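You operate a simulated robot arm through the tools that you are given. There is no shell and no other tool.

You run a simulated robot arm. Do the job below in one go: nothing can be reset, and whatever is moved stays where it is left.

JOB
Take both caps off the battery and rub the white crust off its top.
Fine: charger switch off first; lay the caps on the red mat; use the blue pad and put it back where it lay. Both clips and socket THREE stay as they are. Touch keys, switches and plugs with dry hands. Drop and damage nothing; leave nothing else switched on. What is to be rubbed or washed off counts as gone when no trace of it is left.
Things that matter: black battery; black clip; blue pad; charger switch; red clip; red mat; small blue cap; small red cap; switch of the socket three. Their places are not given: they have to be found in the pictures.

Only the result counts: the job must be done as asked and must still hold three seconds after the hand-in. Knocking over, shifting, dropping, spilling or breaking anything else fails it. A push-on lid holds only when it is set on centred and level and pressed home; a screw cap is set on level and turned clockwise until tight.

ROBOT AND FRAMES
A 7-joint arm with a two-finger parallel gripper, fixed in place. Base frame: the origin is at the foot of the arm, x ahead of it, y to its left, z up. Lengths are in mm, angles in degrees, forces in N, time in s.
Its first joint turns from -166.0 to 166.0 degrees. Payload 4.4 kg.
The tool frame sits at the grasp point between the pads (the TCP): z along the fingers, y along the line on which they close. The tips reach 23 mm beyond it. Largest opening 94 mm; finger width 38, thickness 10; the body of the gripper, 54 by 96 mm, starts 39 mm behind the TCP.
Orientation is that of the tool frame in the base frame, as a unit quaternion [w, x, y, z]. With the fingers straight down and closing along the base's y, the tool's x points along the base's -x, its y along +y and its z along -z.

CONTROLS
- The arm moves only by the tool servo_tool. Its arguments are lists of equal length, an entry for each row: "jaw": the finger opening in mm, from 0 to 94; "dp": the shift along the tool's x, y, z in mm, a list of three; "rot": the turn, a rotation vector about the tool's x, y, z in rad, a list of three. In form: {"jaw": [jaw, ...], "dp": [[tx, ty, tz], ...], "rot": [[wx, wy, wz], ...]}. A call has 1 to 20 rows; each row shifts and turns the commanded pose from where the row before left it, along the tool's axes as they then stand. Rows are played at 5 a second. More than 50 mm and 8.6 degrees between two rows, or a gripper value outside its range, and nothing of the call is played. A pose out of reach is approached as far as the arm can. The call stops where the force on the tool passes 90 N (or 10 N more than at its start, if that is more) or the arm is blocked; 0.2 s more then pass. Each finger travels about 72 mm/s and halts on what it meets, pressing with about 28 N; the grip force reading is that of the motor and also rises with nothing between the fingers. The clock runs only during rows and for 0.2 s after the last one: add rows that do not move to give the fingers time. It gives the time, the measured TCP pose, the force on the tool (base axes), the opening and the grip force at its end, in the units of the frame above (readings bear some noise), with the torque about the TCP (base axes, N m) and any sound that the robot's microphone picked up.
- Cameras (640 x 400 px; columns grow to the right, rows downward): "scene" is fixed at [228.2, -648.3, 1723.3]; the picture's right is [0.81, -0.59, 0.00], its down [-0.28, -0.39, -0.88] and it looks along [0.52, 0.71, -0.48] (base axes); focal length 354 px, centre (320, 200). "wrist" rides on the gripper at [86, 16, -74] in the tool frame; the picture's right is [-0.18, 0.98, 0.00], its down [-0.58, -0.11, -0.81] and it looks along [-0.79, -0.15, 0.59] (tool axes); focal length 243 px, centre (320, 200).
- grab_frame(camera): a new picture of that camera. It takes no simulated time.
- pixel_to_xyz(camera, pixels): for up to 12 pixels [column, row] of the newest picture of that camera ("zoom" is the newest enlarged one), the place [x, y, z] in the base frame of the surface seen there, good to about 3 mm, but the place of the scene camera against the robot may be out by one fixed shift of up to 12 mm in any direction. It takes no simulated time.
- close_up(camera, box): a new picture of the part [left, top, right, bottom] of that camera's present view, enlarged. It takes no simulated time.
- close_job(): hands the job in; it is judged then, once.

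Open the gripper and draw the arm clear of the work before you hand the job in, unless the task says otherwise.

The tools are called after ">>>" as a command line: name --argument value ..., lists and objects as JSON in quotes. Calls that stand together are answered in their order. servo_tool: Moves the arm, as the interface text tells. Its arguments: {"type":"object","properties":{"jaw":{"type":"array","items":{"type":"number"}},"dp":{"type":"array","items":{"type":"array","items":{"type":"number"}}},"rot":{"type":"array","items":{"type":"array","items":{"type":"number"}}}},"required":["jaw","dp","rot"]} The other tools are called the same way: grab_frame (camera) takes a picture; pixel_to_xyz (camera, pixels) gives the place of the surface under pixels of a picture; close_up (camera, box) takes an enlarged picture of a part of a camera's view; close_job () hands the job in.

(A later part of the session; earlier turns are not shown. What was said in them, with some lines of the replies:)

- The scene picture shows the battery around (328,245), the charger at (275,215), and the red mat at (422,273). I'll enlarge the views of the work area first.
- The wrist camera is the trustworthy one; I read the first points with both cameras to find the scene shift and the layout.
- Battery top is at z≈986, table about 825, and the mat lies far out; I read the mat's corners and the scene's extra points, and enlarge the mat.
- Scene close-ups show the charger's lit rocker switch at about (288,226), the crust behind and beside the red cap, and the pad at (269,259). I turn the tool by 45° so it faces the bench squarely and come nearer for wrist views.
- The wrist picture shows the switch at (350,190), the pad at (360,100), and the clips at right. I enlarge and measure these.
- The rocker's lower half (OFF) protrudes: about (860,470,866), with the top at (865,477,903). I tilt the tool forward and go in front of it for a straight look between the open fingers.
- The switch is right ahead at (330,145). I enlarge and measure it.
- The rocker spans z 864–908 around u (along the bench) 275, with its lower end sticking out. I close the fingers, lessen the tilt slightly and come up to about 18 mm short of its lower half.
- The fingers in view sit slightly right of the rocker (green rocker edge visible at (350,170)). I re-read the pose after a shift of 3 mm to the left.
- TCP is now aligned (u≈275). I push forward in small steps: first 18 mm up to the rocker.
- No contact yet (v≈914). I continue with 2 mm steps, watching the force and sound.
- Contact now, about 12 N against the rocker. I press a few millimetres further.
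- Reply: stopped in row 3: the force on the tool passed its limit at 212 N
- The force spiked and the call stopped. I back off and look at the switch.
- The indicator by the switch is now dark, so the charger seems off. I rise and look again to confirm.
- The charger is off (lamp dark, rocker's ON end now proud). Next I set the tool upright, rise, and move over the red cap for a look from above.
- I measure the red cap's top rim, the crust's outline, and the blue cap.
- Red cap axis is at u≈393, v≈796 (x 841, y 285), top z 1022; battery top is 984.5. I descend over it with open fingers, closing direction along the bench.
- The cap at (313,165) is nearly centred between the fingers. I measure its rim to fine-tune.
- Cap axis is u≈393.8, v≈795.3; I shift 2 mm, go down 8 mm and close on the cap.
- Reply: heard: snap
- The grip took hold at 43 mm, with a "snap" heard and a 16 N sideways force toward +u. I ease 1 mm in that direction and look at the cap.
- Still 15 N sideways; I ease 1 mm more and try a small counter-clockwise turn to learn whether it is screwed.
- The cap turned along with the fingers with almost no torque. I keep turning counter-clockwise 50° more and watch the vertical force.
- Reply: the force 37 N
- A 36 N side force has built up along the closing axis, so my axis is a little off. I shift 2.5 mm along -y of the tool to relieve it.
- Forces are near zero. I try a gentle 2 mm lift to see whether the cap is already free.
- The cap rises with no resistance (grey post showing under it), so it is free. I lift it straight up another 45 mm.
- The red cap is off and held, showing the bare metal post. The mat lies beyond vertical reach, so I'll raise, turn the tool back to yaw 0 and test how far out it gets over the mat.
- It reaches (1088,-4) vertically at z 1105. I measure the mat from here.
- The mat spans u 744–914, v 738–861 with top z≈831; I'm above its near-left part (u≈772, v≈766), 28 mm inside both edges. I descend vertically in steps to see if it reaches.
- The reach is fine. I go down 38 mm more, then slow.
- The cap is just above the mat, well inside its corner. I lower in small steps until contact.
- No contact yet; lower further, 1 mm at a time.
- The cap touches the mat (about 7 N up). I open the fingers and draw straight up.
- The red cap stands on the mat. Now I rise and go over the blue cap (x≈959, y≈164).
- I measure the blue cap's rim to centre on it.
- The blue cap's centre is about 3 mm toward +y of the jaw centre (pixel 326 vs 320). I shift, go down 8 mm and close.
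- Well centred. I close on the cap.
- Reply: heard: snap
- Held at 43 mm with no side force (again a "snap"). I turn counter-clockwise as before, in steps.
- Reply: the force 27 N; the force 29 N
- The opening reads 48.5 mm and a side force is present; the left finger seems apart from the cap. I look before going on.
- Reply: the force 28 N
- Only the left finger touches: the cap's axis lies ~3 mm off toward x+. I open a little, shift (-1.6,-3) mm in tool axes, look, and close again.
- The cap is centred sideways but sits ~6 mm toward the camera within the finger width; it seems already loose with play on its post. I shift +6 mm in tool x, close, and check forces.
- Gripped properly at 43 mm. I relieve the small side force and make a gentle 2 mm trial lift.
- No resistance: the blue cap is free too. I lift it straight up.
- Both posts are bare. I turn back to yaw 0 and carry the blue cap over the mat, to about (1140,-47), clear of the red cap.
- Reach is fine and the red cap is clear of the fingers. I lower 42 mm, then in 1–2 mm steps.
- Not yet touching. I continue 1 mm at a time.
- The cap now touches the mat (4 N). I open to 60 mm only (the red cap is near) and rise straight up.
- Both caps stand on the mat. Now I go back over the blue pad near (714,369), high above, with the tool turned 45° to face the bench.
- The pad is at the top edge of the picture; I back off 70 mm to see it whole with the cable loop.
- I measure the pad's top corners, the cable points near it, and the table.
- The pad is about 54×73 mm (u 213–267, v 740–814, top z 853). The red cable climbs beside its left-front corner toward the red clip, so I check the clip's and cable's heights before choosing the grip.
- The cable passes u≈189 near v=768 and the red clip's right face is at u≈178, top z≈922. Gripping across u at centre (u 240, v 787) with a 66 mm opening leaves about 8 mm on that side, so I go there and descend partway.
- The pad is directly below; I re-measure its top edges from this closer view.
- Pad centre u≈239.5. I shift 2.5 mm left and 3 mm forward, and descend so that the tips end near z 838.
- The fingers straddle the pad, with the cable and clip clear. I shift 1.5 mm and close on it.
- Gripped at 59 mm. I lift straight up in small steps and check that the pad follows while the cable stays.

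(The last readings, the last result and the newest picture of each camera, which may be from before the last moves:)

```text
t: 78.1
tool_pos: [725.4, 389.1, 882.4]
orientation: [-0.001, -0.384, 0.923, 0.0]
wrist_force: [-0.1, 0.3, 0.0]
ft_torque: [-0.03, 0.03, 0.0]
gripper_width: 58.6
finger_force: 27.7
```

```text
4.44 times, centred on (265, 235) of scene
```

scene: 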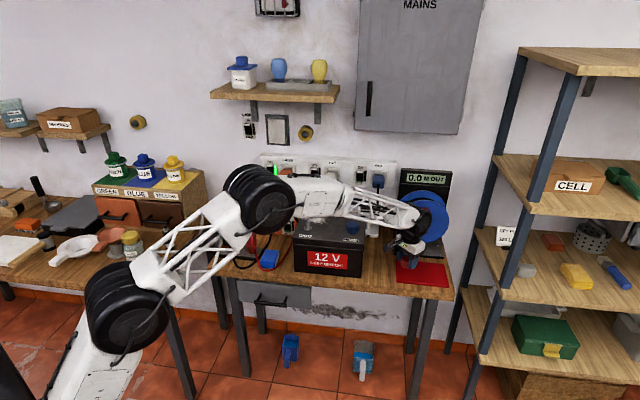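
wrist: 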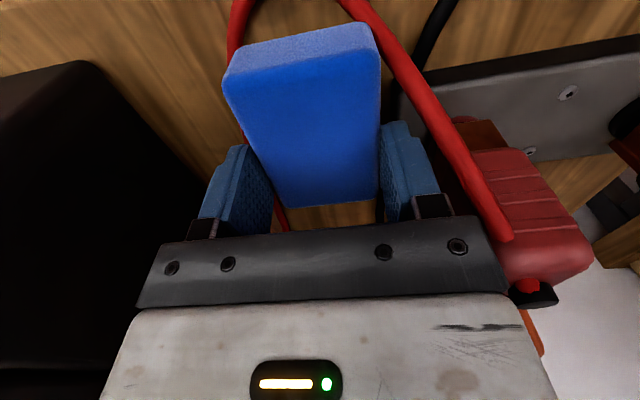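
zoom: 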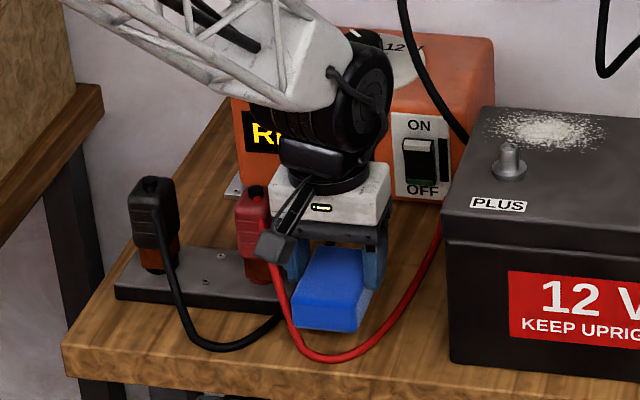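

The pad is held and nothing else moved. I raise it clear and go over the battery's front area to look at the crust, post and cable.

>>> servo_tool --jaw '[44, 44, 44, 44, 44, 44, 44, 44, 44, 44, 44, 44, 44]' --dp '[[0, 0, -40], [0, 0, -45], [0, 0, -45], [0, 0, -45], [0, 0, -45], [0, 0, -45], [0, -40, 0], [0, -40, 0], [0, -40, 0], [0, -40, 0], [0, -20, 0], [0, 0, 0], [0, 0, 0]]' --rot '[[0, 0, 0], [0, 0, 0], [0, 0, 0], [0, 0, 0], [0, 0, 0], [0, 0, 0], [0, 0, 0], [0, 0, 0], [0, 0, 0], [0, 0, 0], [0, 0, 0], [0, 0, 0], [0, 0, 0]]'

>>> grab_frame --camera "wrist"

>>> close_up --camera "wrist" --box '[220, 60, 480, 220]'

>>> close_up --camera "scene" --box '[270, 180, 370, 250]'

```text
t: 80.9
tool_pos: [852.7, 259.2, 1146.1]
orientation: [-0.001, -0.384, 0.923, 0.001]
wrist_force: [-0.5, -0.2, -0.4]
ft_torque: [0.02, 0.02, 0.01]
gripper_width: 58.6
finger_force: 28.2
```

```text
taken
```

wrist: 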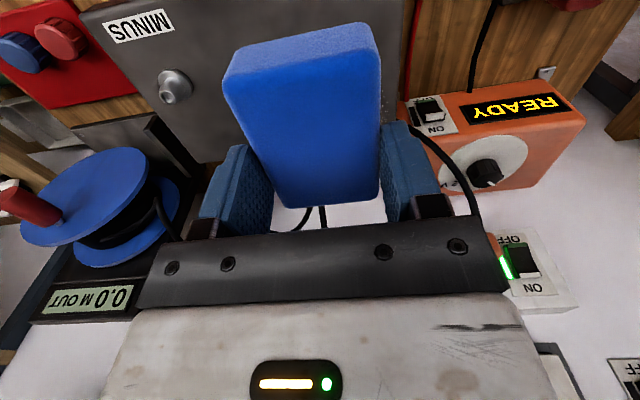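

```text
2.46 times, centred on (350, 140) of wrist
```

zoom: 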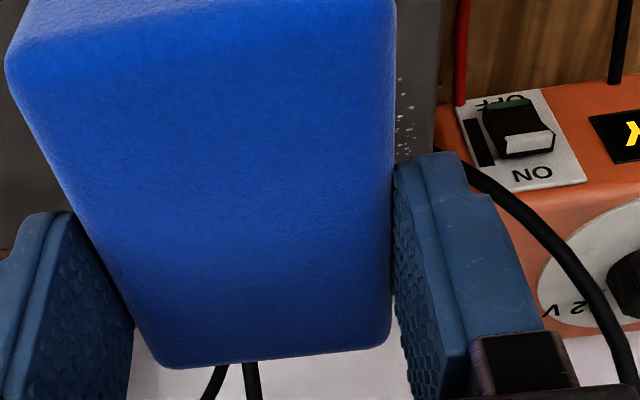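

```text
5.71 times, centred on (320, 215) of scene
```

zoom: 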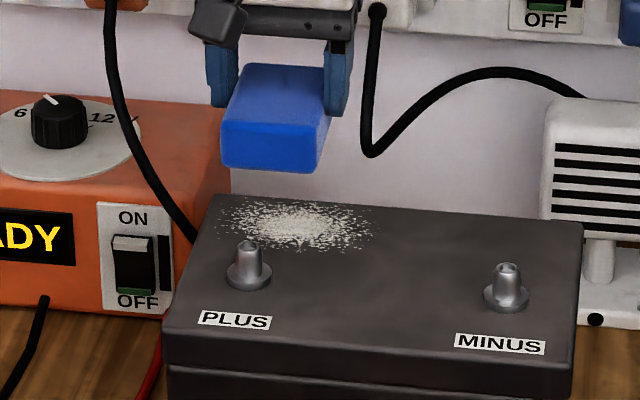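

The pad blocks the wrist view, so I measure crust limits, post, battery corners, and the cable in the scene zoom.

>>> pixel_to_xyz --camera "zoom" --pixels '[[222, 212], [373, 232], [290, 203], [300, 250], [248, 245], [250, 275], [214, 198], [580, 228], [193, 238], [165, 195], [135, 145], [112, 60]]'

>>> pixel_to_xyz --camera "wrist" --pixels '[[412, 136], [440, 150], [460, 175], [474, 205], [175, 82], [387, 90], [398, 80], [385, 120], [300, 225], [325, 215]]'

```text
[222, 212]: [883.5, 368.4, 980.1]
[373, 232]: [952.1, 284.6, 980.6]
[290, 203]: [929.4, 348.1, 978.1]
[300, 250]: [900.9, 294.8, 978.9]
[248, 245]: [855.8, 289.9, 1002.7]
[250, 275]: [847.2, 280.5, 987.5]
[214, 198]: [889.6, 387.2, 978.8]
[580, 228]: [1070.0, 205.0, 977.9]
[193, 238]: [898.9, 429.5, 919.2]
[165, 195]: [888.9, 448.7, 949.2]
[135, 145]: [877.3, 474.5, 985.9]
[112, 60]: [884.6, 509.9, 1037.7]
```

```text
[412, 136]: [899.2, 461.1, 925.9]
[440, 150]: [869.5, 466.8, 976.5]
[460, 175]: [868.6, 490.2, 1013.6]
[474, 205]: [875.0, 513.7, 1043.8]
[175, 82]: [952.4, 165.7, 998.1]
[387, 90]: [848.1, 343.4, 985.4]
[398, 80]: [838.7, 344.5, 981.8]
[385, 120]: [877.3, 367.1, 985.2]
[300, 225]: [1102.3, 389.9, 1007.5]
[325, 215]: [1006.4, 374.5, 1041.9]
```

Scene offset is about (+9,-3.5,-6); corrected, the crust spans u 352–465, v 815–899, the post ends at v≈808 and is 24 mm tall, and the cable stays well left (u<325). I bring the pad over the crust (TCP u≈415, v≈868) and down to just above the surface.

>>> servo_tool --jaw '[44, 44, 44, 44, 44, 44, 44]' --dp '[[-40, 0, 0], [-42, 5, 0], [0, 0, 40], [0, 0, 40], [0, 0, 28], [0, 0, 0], [0, 0, 0]]' --rot '[[0, 0, 0], [0, 0, 0], [0, 0, 0], [0, 0, 0], [0, 0, 0], [0, 0, 0], [0, 0, 0]]'

>>> grab_frame --camera "wrist"

>>> close_up --camera "scene" --box '[270, 180, 370, 250]'

```text
t: 82.5
tool_pos: [909.3, 323.1, 1036.8]
orientation: [0.0, -0.383, 0.924, 0.0]
wrist_force: [0.4, 0.0, -0.5]
ft_torque: [-0.01, -0.01, 0.04]
gripper_width: 58.8
finger_force: 28.1
```

```text
taken
```

wrist: 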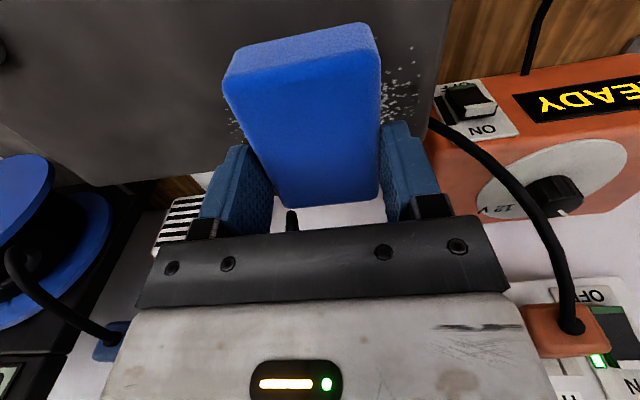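

```text
5.71 times, centred on (320, 215) of scene
```

zoom: 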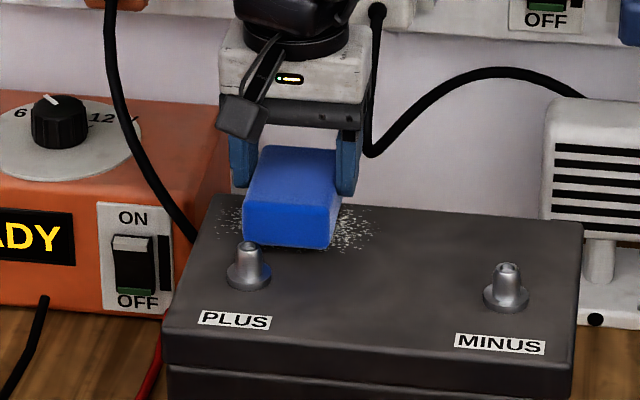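

The pad hovers over the crust, behind the post. I lower in small steps to contact.

>>> servo_tool --jaw '[44, 44, 44, 44]' --dp '[[0, 0, 2.5], [0, 0, 2], [0, 0, 1.5], [0, 0, 0]]' --rot '[[0, 0, 0], [0, 0, 0], [0, 0, 0], [0, 0, 0]]'

>>> servo_tool --jaw '[44, 44, 44]' --dp '[[0, 0, 1], [0, 0, 0], [0, 0, 0]]' --rot '[[0, 0, 0], [0, 0, 0], [0, 0, 0]]'

>>> servo_tool --jaw '[44, 44, 44]' --dp '[[0, 0, 1], [0, 0, 0], [0, 0, 0]]' --rot '[[0, 0, 0], [0, 0, 0], [0, 0, 0]]'

```text
t: 83.5
tool_pos: [907.7, 321.7, 1032.1]
orientation: [0.0, -0.383, 0.924, 0.001]
wrist_force: [-0.1, -0.6, -0.6]
ft_torque: [0.05, 0.04, -0.01]
gripper_width: 58.9
finger_force: 28.0
```

```text
t: 84.3
tool_pos: [907.9, 323.1, 1032.2]
orientation: [0.0, -0.384, 0.923, 0.0]
wrist_force: [0.1, -0.7, -0.9]
ft_torque: [-0.02, -0.02, 0.01]
gripper_width: 59.1
finger_force: 28.1
```

```text
t: 85.1
tool_pos: [906.4, 323.1, 1030.3]
orientation: [-0.001, -0.383, 0.924, 0.001]
wrist_force: [0.1, 0.0, -0.4]
ft_torque: [-0.01, 0.02, -0.01]
gripper_width: 58.8
finger_force: 27.6
```

>>> servo_tool --jaw '[44, 44, 44]' --dp '[[0, 0, 1], [0, 0, 0], [0, 0, 0]]' --rot '[[0, 0, 0], [0, 0, 0], [0, 0, 0]]'

>>> servo_tool --jaw '[44, 44, 44]' --dp '[[0, 0, 1], [0, 0, 0], [0, 0, 0]]' --rot '[[0, 0, 0], [0, 0, 0], [0, 0, 0]]'

>>> servo_tool --jaw '[44, 44, 44]' --dp '[[0, 0, 1], [0, 0, 0], [0, 0, 0]]' --rot '[[0, 0, 0], [0, 0, 0], [0, 0, 0]]'

```text
t: 85.9
tool_pos: [907.0, 323.6, 1030.3]
orientation: [-0.001, -0.383, 0.924, 0.001]
wrist_force: [0.5, -1.0, 0.5]
ft_torque: [0.01, 0.02, 0.01]
gripper_width: 59.0
finger_force: 27.4
```

```text
t: 86.7
tool_pos: [907.4, 323.1, 1028.4]
orientation: [0.0, -0.384, 0.923, 0.001]
wrist_force: [-0.2, 0.7, -0.3]
ft_torque: [0.0, 0.0, 0.01]
gripper_width: 58.8
finger_force: 28.0
```

```text
t: 87.5
tool_pos: [907.2, 324.6, 1027.8]
orientation: [0.001, -0.384, 0.923, 0.001]
wrist_force: [2.3, -1.6, 7.4]
ft_torque: [-0.15, -0.07, 0.06]
gripper_width: 58.8
finger_force: 27.4
```

Contact with about 7 N. I rub with strokes along the bench: 36 mm left, 70 mm right, and back.

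>>> servo_tool --jaw '[44, 44, 44, 44, 44, 44, 44, 44, 44, 44, 44, 44, 44]' --dp '[[0, 12, 0.3], [0, 12, 0], [0, 12, 0], [0, -12, 0], [0, -12, 0], [0, -12, 0], [0, -12, 0], [0, -12, 0], [0, -12, 0], [0, 12, 0], [0, 12, 0], [0, 12, 0], [0, 0, 0]]' --rot '[[0, 0, 0], [0, 0, 0], [0, 0, 0], [0, 0, 0], [0, 0, 0], [0, 0, 0], [0, 0, 0], [0, 0, 0], [0, 0, 0], [0, 0, 0], [0, 0, 0], [0, 0, 0], [0, 0, 0]]'

>>> grab_frame --camera "wrist"

>>> close_up --camera "scene" --box '[270, 180, 370, 250]'

```text
t: 90.3
tool_pos: [908.6, 323.9, 1028.9]
orientation: [0.0, -0.383, 0.924, 0.001]
wrist_force: [-0.5, 0.5, -0.5]
ft_torque: [0.01, 0.03, -0.02]
gripper_width: 58.7
finger_force: 27.9
```

```text
taken
```

wrist: 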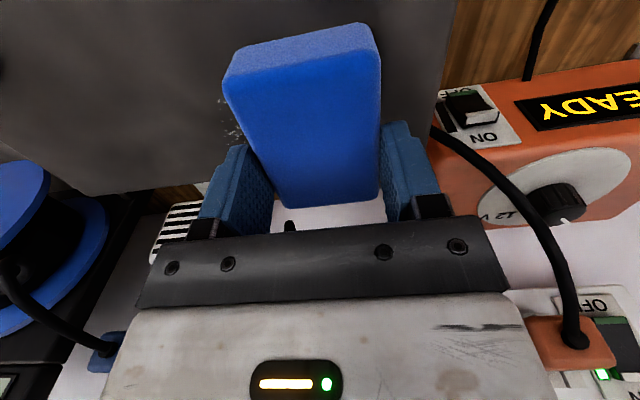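

```text
5.71 times, centred on (320, 215) of scene
```

zoom: 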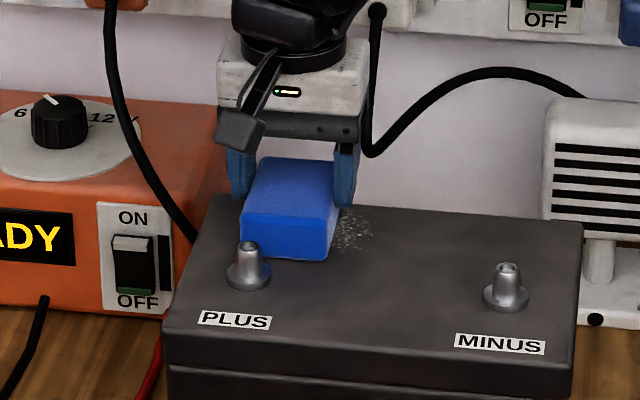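

The left part of the crust is gone; some remains right of the pad, and the contact is lost now (0 N). I press down again gently and check the force.

>>> servo_tool --jaw '[44, 44, 44]' --dp '[[0, 0, 1], [0, 0, 0], [0, 0, 0]]' --rot '[[0, 0, 0], [0, 0, 0], [0, 0, 0]]'

>>> servo_tool --jaw '[44, 44, 44]' --dp '[[0, 0, 0.7], [0, 0, 0], [0, 0, 0]]' --rot '[[0, 0, 0], [0, 0, 0], [0, 0, 0]]'

```text
t: 91.1
tool_pos: [908.4, 324.5, 1028.6]
orientation: [0.001, -0.383, 0.924, 0.001]
wrist_force: [-0.6, -1.6, 8.7]
ft_torque: [-0.08, 0.07, -0.02]
gripper_width: 58.7
finger_force: 28.0
```

```text
t: 91.9
tool_pos: [907.7, 323.8, 1028.8]
orientation: [0.001, -0.383, 0.924, 0.001]
wrist_force: [4.4, -2.6, 20.0]
ft_torque: [-0.19, -0.17, 0.04]
gripper_width: 58.6
finger_force: 27.7
```

About 20 N now. I rub to the right 50 mm and back once.

>>> servo_tool --jaw '[44, 44, 44, 44, 44, 44, 44, 44, 44, 44, 44]' --dp '[[0, -10, -0.3], [0, -10, 0], [0, -10, 0], [0, -10, 0], [0, -10, 0], [0, 10, 0], [0, 10, 0], [0, 10, 0], [0, 10, 0], [0, 10, 0], [0, 0, 0]]' --rot '[[0, 0, 0], [0, 0, 0], [0, 0, 0], [0, 0, 0], [0, 0, 0], [0, 0, 0], [0, 0, 0], [0, 0, 0], [0, 0, 0], [0, 0, 0], [0, 0, 0]]'

>>> close_up --camera "scene" --box '[270, 180, 370, 250]'

>>> grab_frame --camera "wrist"

```text
t: 94.3
tool_pos: [908.5, 325.9, 1025.5]
orientation: [-0.001, -0.384, 0.923, 0.0]
wrist_force: [1.7, -2.2, 7.0]
ft_torque: [-0.07, -0.1, -0.01]
gripper_width: 58.9
finger_force: 27.7
```

```text
5.71 times, centred on (320, 215) of scene
```

zoom: 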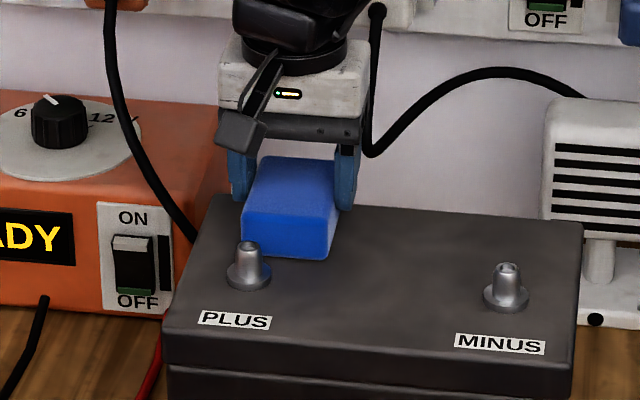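

```text
taken
```

wrist: 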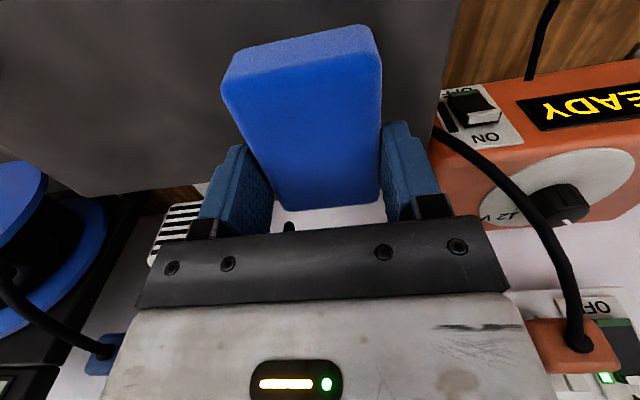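

No crust is visible around the pad. I lift it and inspect the top.

>>> servo_tool --jaw '[44, 44, 44, 44, 44, 44, 44]' --dp '[[0, 0, -10], [0, 0, -40], [0, 0, -40], [30, 15, -10], [45, 15, 0], [45, 15, 0], [0, 0, 0]]' --rot '[[0, 0, 0], [0, 0, 0], [0, 0, 0], [0, 0, 0], [0, 0, 0], [0, 0, 0], [0, 0, 0]]'

>>> close_up --camera "scene" --box '[280, 195, 340, 235]'

>>> grab_frame --camera "wrist"

```text
t: 95.9
tool_pos: [791.3, 269.3, 1125.1]
orientation: [0.0, -0.383, 0.924, 0.002]
wrist_force: [-0.5, -0.3, -0.9]
ft_torque: [-0.03, 0.0, -0.03]
gripper_width: 58.8
finger_force: 27.5
```

```text
10.00 times, centred on (310, 215) of scene
```

zoom: 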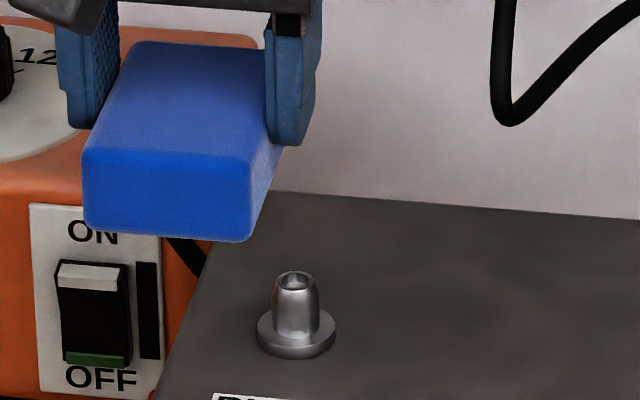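

```text
taken
```

wrist: 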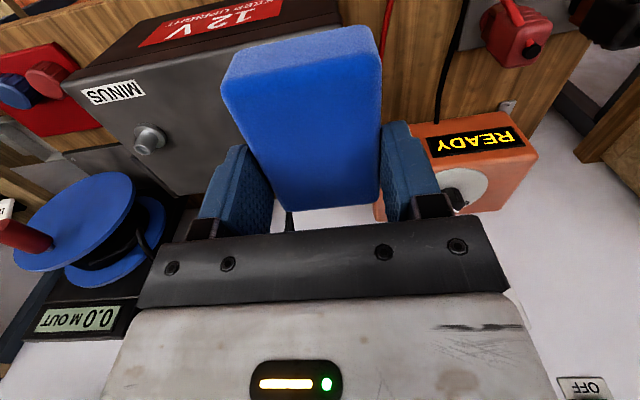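

The right part is clean; the pad hides the back-left corner. I move left toward the pad's home, clear of the view.

>>> servo_tool --jaw '[44, 44, 44, 44, 44]' --dp '[[0, 45, 0], [0, 45, 0], [0, 42, 0], [0, 0, 0], [0, 0, 0]]' --rot '[[0, 0, 0], [0, 0, 0], [0, 0, 0], [0, 0, 0], [0, 0, 0]]'

>>> close_up --camera "scene" --box '[280, 195, 340, 235]'

>>> grab_frame --camera "wrist"

>>> close_up --camera "wrist" --box '[80, 100, 280, 230]'

```text
t: 97.1
tool_pos: [699.6, 363.0, 1126.1]
orientation: [0.0, -0.383, 0.924, 0.001]
wrist_force: [0.3, -0.4, 0.1]
ft_torque: [0.02, -0.01, 0.0]
gripper_width: 58.8
finger_force: 28.2
```

```text
10.00 times, centred on (310, 215) of scene
```

zoom: 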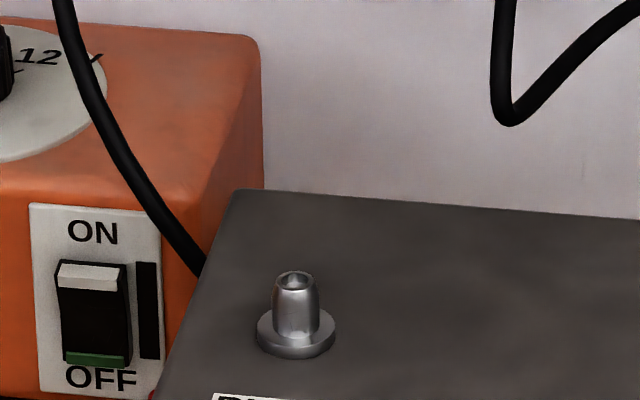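

```text
taken
```

wrist: 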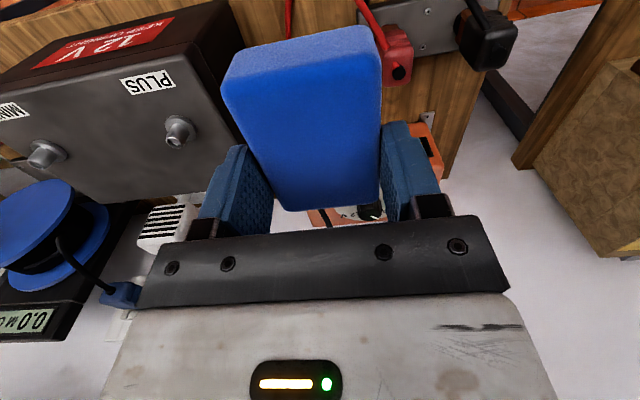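

```text
3.08 times, centred on (180, 165) of wrist
```

zoom: 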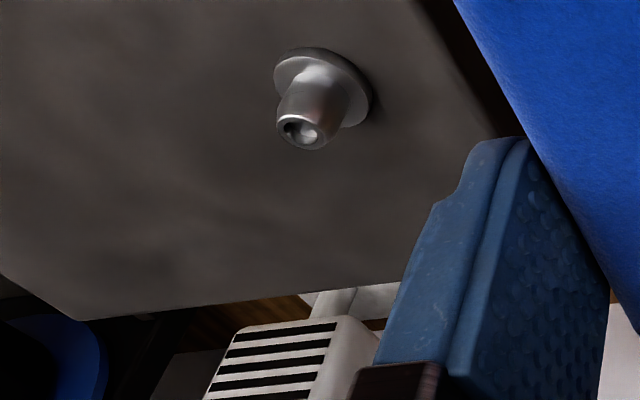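

The surface looks clean in the scene zoom. To see the back-left corner with the wrist camera as well, I move 70 mm further left.

>>> servo_tool --jaw '[44, 44, 44, 44]' --dp '[[0, 35, -10], [0, 35, -10], [0, 0, 0], [0, 0, 0]]' --rot '[[0, 0, 0], [0, 0, 0], [0, 0, 0], [0, 0, 0]]'

>>> grab_frame --camera "wrist"

>>> close_up --camera "wrist" --box '[50, 90, 210, 210]'

```text
t: 98.1
tool_pos: [648.8, 413.3, 1144.9]
orientation: [0.0, -0.382, 0.924, 0.001]
wrist_force: [-1.0, -0.3, -1.0]
ft_torque: [0.02, 0.01, -0.02]
gripper_width: 58.8
finger_force: 27.9
```

```text
taken
```

wrist: 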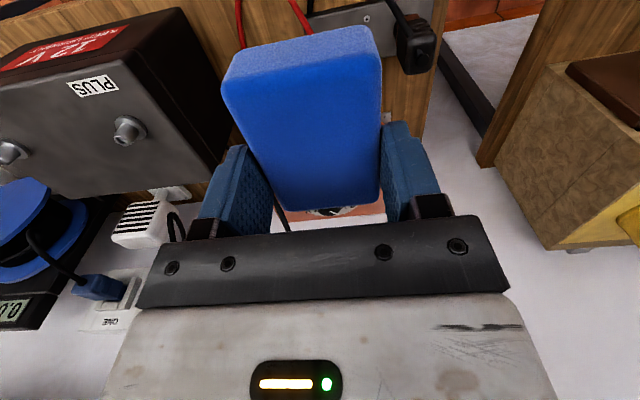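

```text
3.33 times, centred on (130, 150) of wrist
```

zoom: 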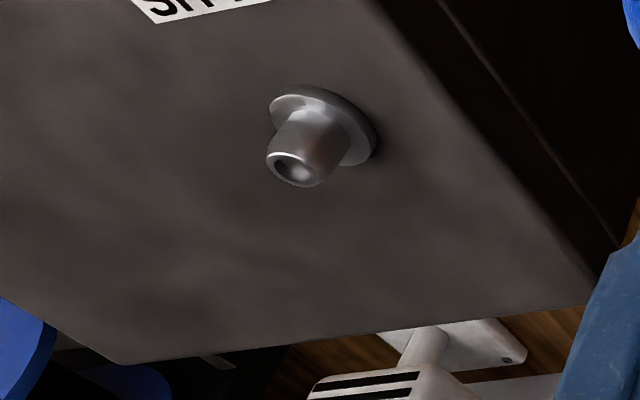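

The whole battery top is clean. I take the pad back above its place (TCP 725, 389.5).

>>> servo_tool --jaw '[44, 44, 44, 44, 44, 44, 44, 44]' --dp '[[-18.5, -35.5, 0], [-18.5, -35.5, 0], [0, 0, 45], [0, 0, 45], [0, 0, 45], [0, 0, 45], [0, 0, 0], [0, 0, 0]]' --rot '[[0, 0, 0], [0, 0, 0], [0, 0, 0], [0, 0, 0], [0, 0, 0], [0, 0, 0], [0, 0, 0], [0, 0, 0]]'

>>> servo_tool --jaw '[44, 44]' --dp '[[0, 0, 0], [0, 0, 0]]' --rot '[[0, 0, 0], [0, 0, 0]]'

>>> grab_frame --camera "wrist"

```text
t: 99.9
tool_pos: [723.7, 388.4, 966.3]
orientation: [0.0, -0.382, 0.924, 0.001]
wrist_force: [-0.8, 0.7, 0.3]
ft_torque: [0.0, 0.0, 0.0]
gripper_width: 58.8
finger_force: 28.0
```

```text
t: 100.5
tool_pos: [722.4, 387.8, 965.7]
orientation: [0.0, -0.384, 0.923, 0.001]
wrist_force: [-0.4, 0.4, 0.3]
ft_torque: [-0.01, 0.01, 0.03]
gripper_width: 58.7
finger_force: 27.7
```

```text
taken
```

wrist: 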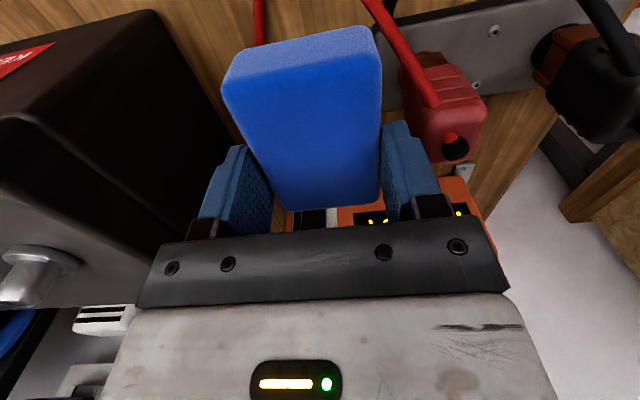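

I'm within 2 mm of the pickup spot; I correct and descend to about 20 mm above the table.

>>> servo_tool --jaw '[44, 44, 44, 44, 44, 44]' --dp '[[-2.5, -1, 10], [0, 0, 30], [0, 0, 25], [0, 0, 16], [0, 0, 0], [0, 0, 0]]' --rot '[[0, 0, 0], [0, 0, 0], [0, 0, 0], [0, 0, 0], [0, 0, 0], [0, 0, 0]]'

>>> grab_frame --camera "wrist"

>>> close_up --camera "scene" --box '[215, 190, 315, 280]'

```text
t: 101.9
tool_pos: [727.2, 389.4, 886.1]
orientation: [0.001, -0.384, 0.923, 0.0]
wrist_force: [0.0, -0.3, -0.5]
ft_torque: [0.01, 0.0, -0.02]
gripper_width: 58.6
finger_force: 28.0
```

```text
taken
```

wrist: 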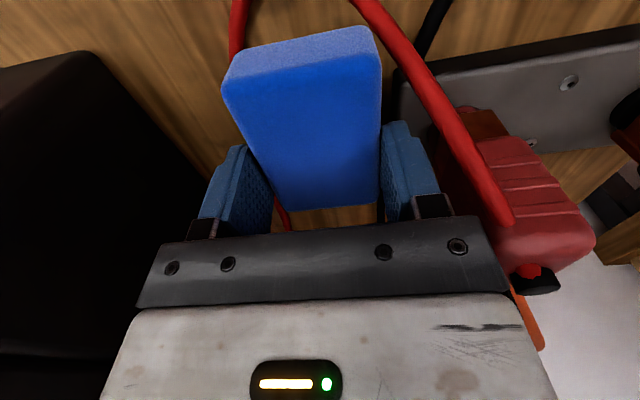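

```text
4.44 times, centred on (265, 235) of scene
```

zoom: 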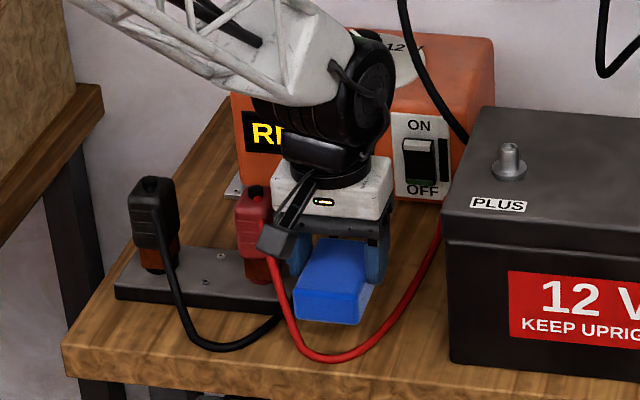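

Aligned (u≈239, v≈789). I lower 18 mm and then in 1 mm steps to contact.

>>> servo_tool --jaw '[44, 44, 44, 44, 44]' --dp '[[0, 0, 8], [0, 0, 6], [0, 0, 4], [0, 0, 0], [0, 0, 0]]' --rot '[[0, 0, 0], [0, 0, 0], [0, 0, 0], [0, 0, 0], [0, 0, 0]]'

>>> servo_tool --jaw '[44, 44, 44, 44]' --dp '[[0, 0, 1], [0, 0, 1], [0, 0, 0], [0, 0, 0]]' --rot '[[0, 0, 0], [0, 0, 0], [0, 0, 0], [0, 0, 0]]'

>>> servo_tool --jaw '[44, 44, 44]' --dp '[[0, 0, 1], [0, 0, 0], [0, 0, 0]]' --rot '[[0, 0, 0], [0, 0, 0], [0, 0, 0]]'

```text
t: 103.1
tool_pos: [727.0, 390.7, 867.3]
orientation: [0.0, -0.384, 0.924, 0.001]
wrist_force: [-0.4, 0.7, 0.2]
ft_torque: [0.0, -0.02, 0.03]
gripper_width: 58.9
finger_force: 28.0
```

```text
t: 104.1
tool_pos: [726.1, 390.4, 866.1]
orientation: [0.0, -0.383, 0.924, 0.001]
wrist_force: [-0.9, -0.1, 0.8]
ft_torque: [0.02, -0.03, -0.02]
gripper_width: 58.5
finger_force: 27.8
```

```text
t: 104.9
tool_pos: [725.4, 389.6, 863.9]
orientation: [0.0, -0.383, 0.924, 0.001]
wrist_force: [0.2, 0.4, -0.3]
ft_torque: [-0.02, 0.0, 0.03]
gripper_width: 58.7
finger_force: 27.6
```

>>> servo_tool --jaw '[44, 44, 44]' --dp '[[0, 0, 1], [0, 0, 0], [0, 0, 0]]' --rot '[[0, 0, 0], [0, 0, 0], [0, 0, 0]]'

>>> servo_tool --jaw '[44, 44, 44]' --dp '[[0, 0, 1], [0, 0, 0], [0, 0, 0]]' --rot '[[0, 0, 0], [0, 0, 0], [0, 0, 0]]'

```text
t: 105.7
tool_pos: [726.1, 389.5, 863.2]
orientation: [-0.001, -0.383, 0.924, 0.001]
wrist_force: [-0.1, -0.1, -0.7]
ft_torque: [0.04, 0.01, 0.0]
gripper_width: 58.8
finger_force: 28.2
```

```text
t: 106.5
tool_pos: [726.5, 389.0, 862.5]
orientation: [-0.001, -0.383, 0.924, 0.0]
wrist_force: [-1.1, 0.0, -0.4]
ft_torque: [-0.02, 0.01, 0.03]
gripper_width: 58.9
finger_force: 27.8
```

Still no contact; two more single millimetres, reading each.

>>> servo_tool --jaw '[44, 44, 44]' --dp '[[0, 0, 1], [0, 0, 0], [0, 0, 0]]' --rot '[[0, 0, 0], [0, 0, 0], [0, 0, 0]]'

>>> servo_tool --jaw '[44, 44, 44]' --dp '[[0, 0, 0.7], [0, 0, 0], [0, 0, 0]]' --rot '[[0, 0, 0], [0, 0, 0], [0, 0, 0]]'

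```text
t: 107.3
tool_pos: [725.6, 388.8, 860.9]
orientation: [-0.001, -0.384, 0.923, 0.001]
wrist_force: [0.1, 0.3, 3.0]
ft_torque: [-0.12, -0.04, 0.01]
gripper_width: 58.9
finger_force: 28.1
```

```text
t: 108.1
tool_pos: [726.9, 389.5, 861.2]
orientation: [0.0, -0.384, 0.923, 0.001]
wrist_force: [-3.4, 4.3, 14.7]
ft_torque: [-0.03, 0.1, -0.03]
gripper_width: 58.9
finger_force: 27.2
```

The pad rests on the table (15 N). I ease up a touch, open to 68 mm and rise straight up.

>>> servo_tool --jaw '[44, 60, 64, 68, 68, 68, 68, 68, 68, 68, 68]' --dp '[[0, 0, -0.7], [0, 0, 0], [0, 0, 0], [0, 0, 0], [0, 0, 0], [0, 0, -15], [0, 0, -30], [0, 0, -40], [0, 0, -45], [0, 0, -45], [0, 0, 0]]' --rot '[[0, 0, 0], [0, 0, 0], [0, 0, 0], [0, 0, 0], [0, 0, 0], [0, 0, 0], [0, 0, 0], [0, 0, 0], [0, 0, 0], [0, 0, 0], [0, 0, 0]]'

>>> grab_frame --camera "wrist"

>>> close_up --camera "scene" --box '[215, 190, 315, 280]'

```text
t: 110.5
tool_pos: [728.4, 387.4, 1035.9]
orientation: [0.0, -0.384, 0.923, 0.0]
wrist_force: [0.0, -0.1, -0.5]
ft_torque: [-0.02, 0.02, 0.04]
gripper_width: 68.1
finger_force: 0.1
```

```text
taken
```

wrist: 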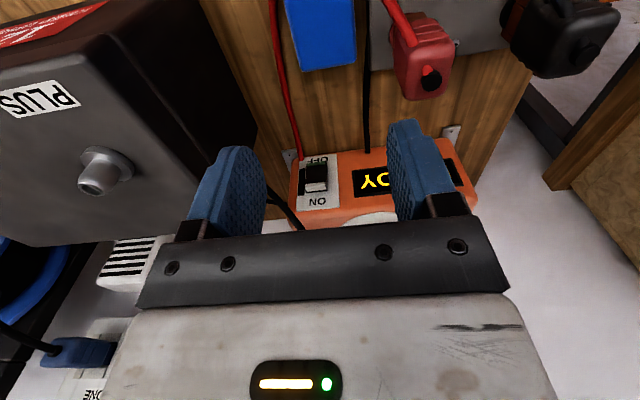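

```text
4.44 times, centred on (265, 235) of scene
```

zoom: 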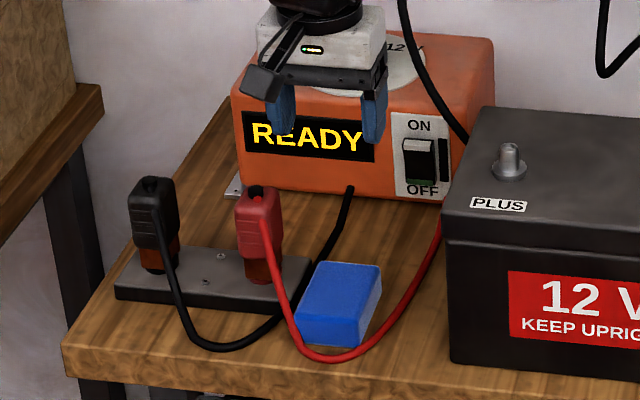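

The pad lies in its old spot. I take a final unobstructed wrist look over the battery top.

>>> servo_tool --jaw '[80, 94, 94, 94, 94, 94, 94, 94]' --dp '[[0, 0, -40], [0, 0, -45], [0, 0, -40], [0, -45, 0], [0, -45, 0], [0, -45, 0], [0, -20, 0], [0, 0, 0]]' --rot '[[0, 0, 0], [0, 0, 0], [0, 0, 0], [0, 0, 0], [0, 0, 0], [0, 0, 0], [0, 0, 0], [0, 0, 0]]'

>>> grab_frame --camera "wrist"

>>> close_up --camera "wrist" --box '[220, 10, 420, 140]'

>>> grab_frame --camera "scene"

```text
t: 112.3
tool_pos: [836.7, 279.5, 1161.1]
orientation: [0.0, -0.383, 0.924, 0.0]
wrist_force: [0.2, -0.1, 0.2]
ft_torque: [-0.01, -0.02, 0.01]
gripper_width: 94.2
finger_force: 0.0
```

```text
taken
```

wrist: 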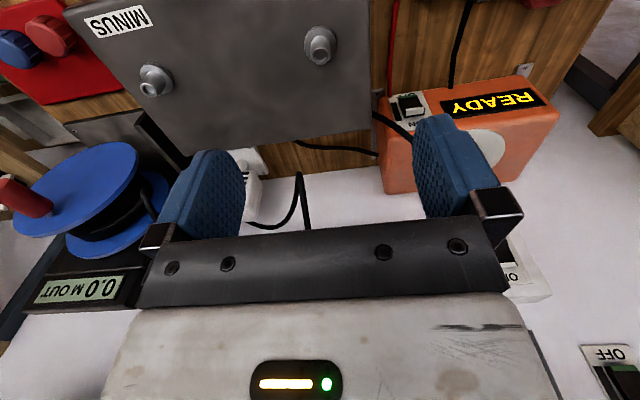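

```text
3.08 times, centred on (320, 75) of wrist
```

zoom: 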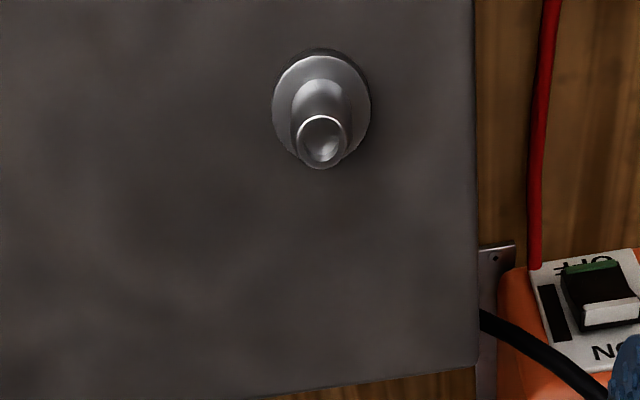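

```text
taken
```

scene: 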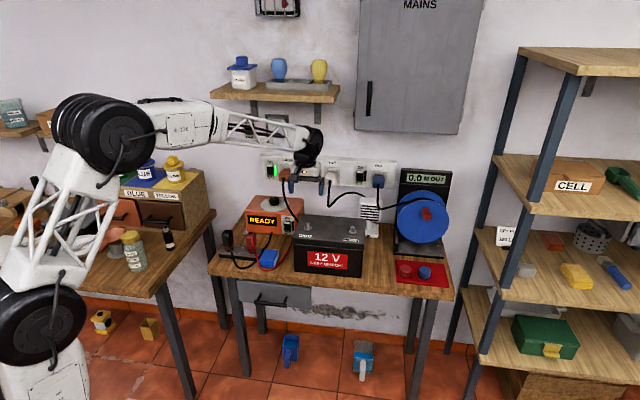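

The battery top shows no trace of crust, the caps stand on the mat, the pad is home, the charger is off, and socket THREE is still lit. I draw the arm up and back.

>>> servo_tool --jaw '[94, 94, 94, 94, 94, 94, 94, 94]' --dp '[[0, 0, -45], [0, 0, -45], [0, 0, -40], [45, 0, 0], [45, 0, 0], [45, 0, 0], [0, 0, 0], [0, 0, 0]]' --rot '[[0, 0, 0], [0, 0, 0], [0, 0, 0], [0, 0, 0], [0, 0, 0], [0, 0, 0], [0, 0, 0], [0, 0, 0]]'

>>> close_up --camera "scene" --box '[200, 140, 460, 302]'

```text
t: 114.1
tool_pos: [742.1, 183.6, 1291.6]
orientation: [-0.001, -0.383, 0.924, 0.001]
wrist_force: [0.3, 0.1, 0.3]
ft_torque: [0.02, 0.02, -0.01]
gripper_width: 94.1
finger_force: 0.0
```

```text
2.46 times, centred on (330, 221) of scene
```

zoom: 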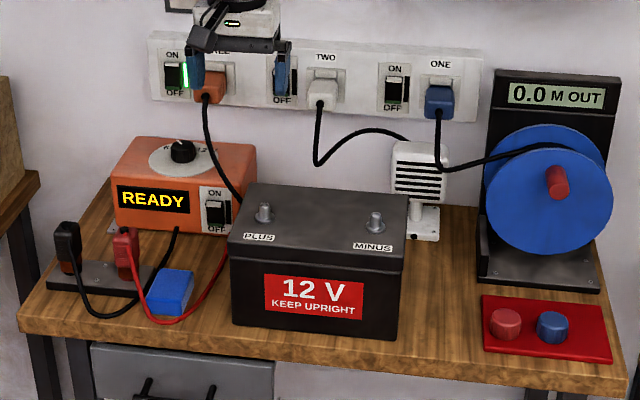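

Everything is in its required state and the arm is clear, with the gripper open. I hand the job in.

>>> close_job

```text
The job is handed in.
```

The job is done and handed in. Both caps are off the battery, and the last close-up pictures show no trace of the white crust on its top.

- **Charger:** I switched it off first, with dry, empty fingers. Its lamp is dark. While I pressed the switch the force on the tool briefly reached 212 N and the arm stopped. I saw no damage in the pictures afterwards.
- **Caps:** both stand upright on the red mat, apart from each other. I heard a snap each time I gripped a cap, and after that it lifted off without resistance.
- **Blue pad:** I used it for the rubbing and put it back within about 2 mm of where it lay.
- **Left alone:** I did not touch the clips or socket THREE. Socket THREE is still lit, and nothing else was switched on.

I raised the arm clear with the gripper open before handing in.
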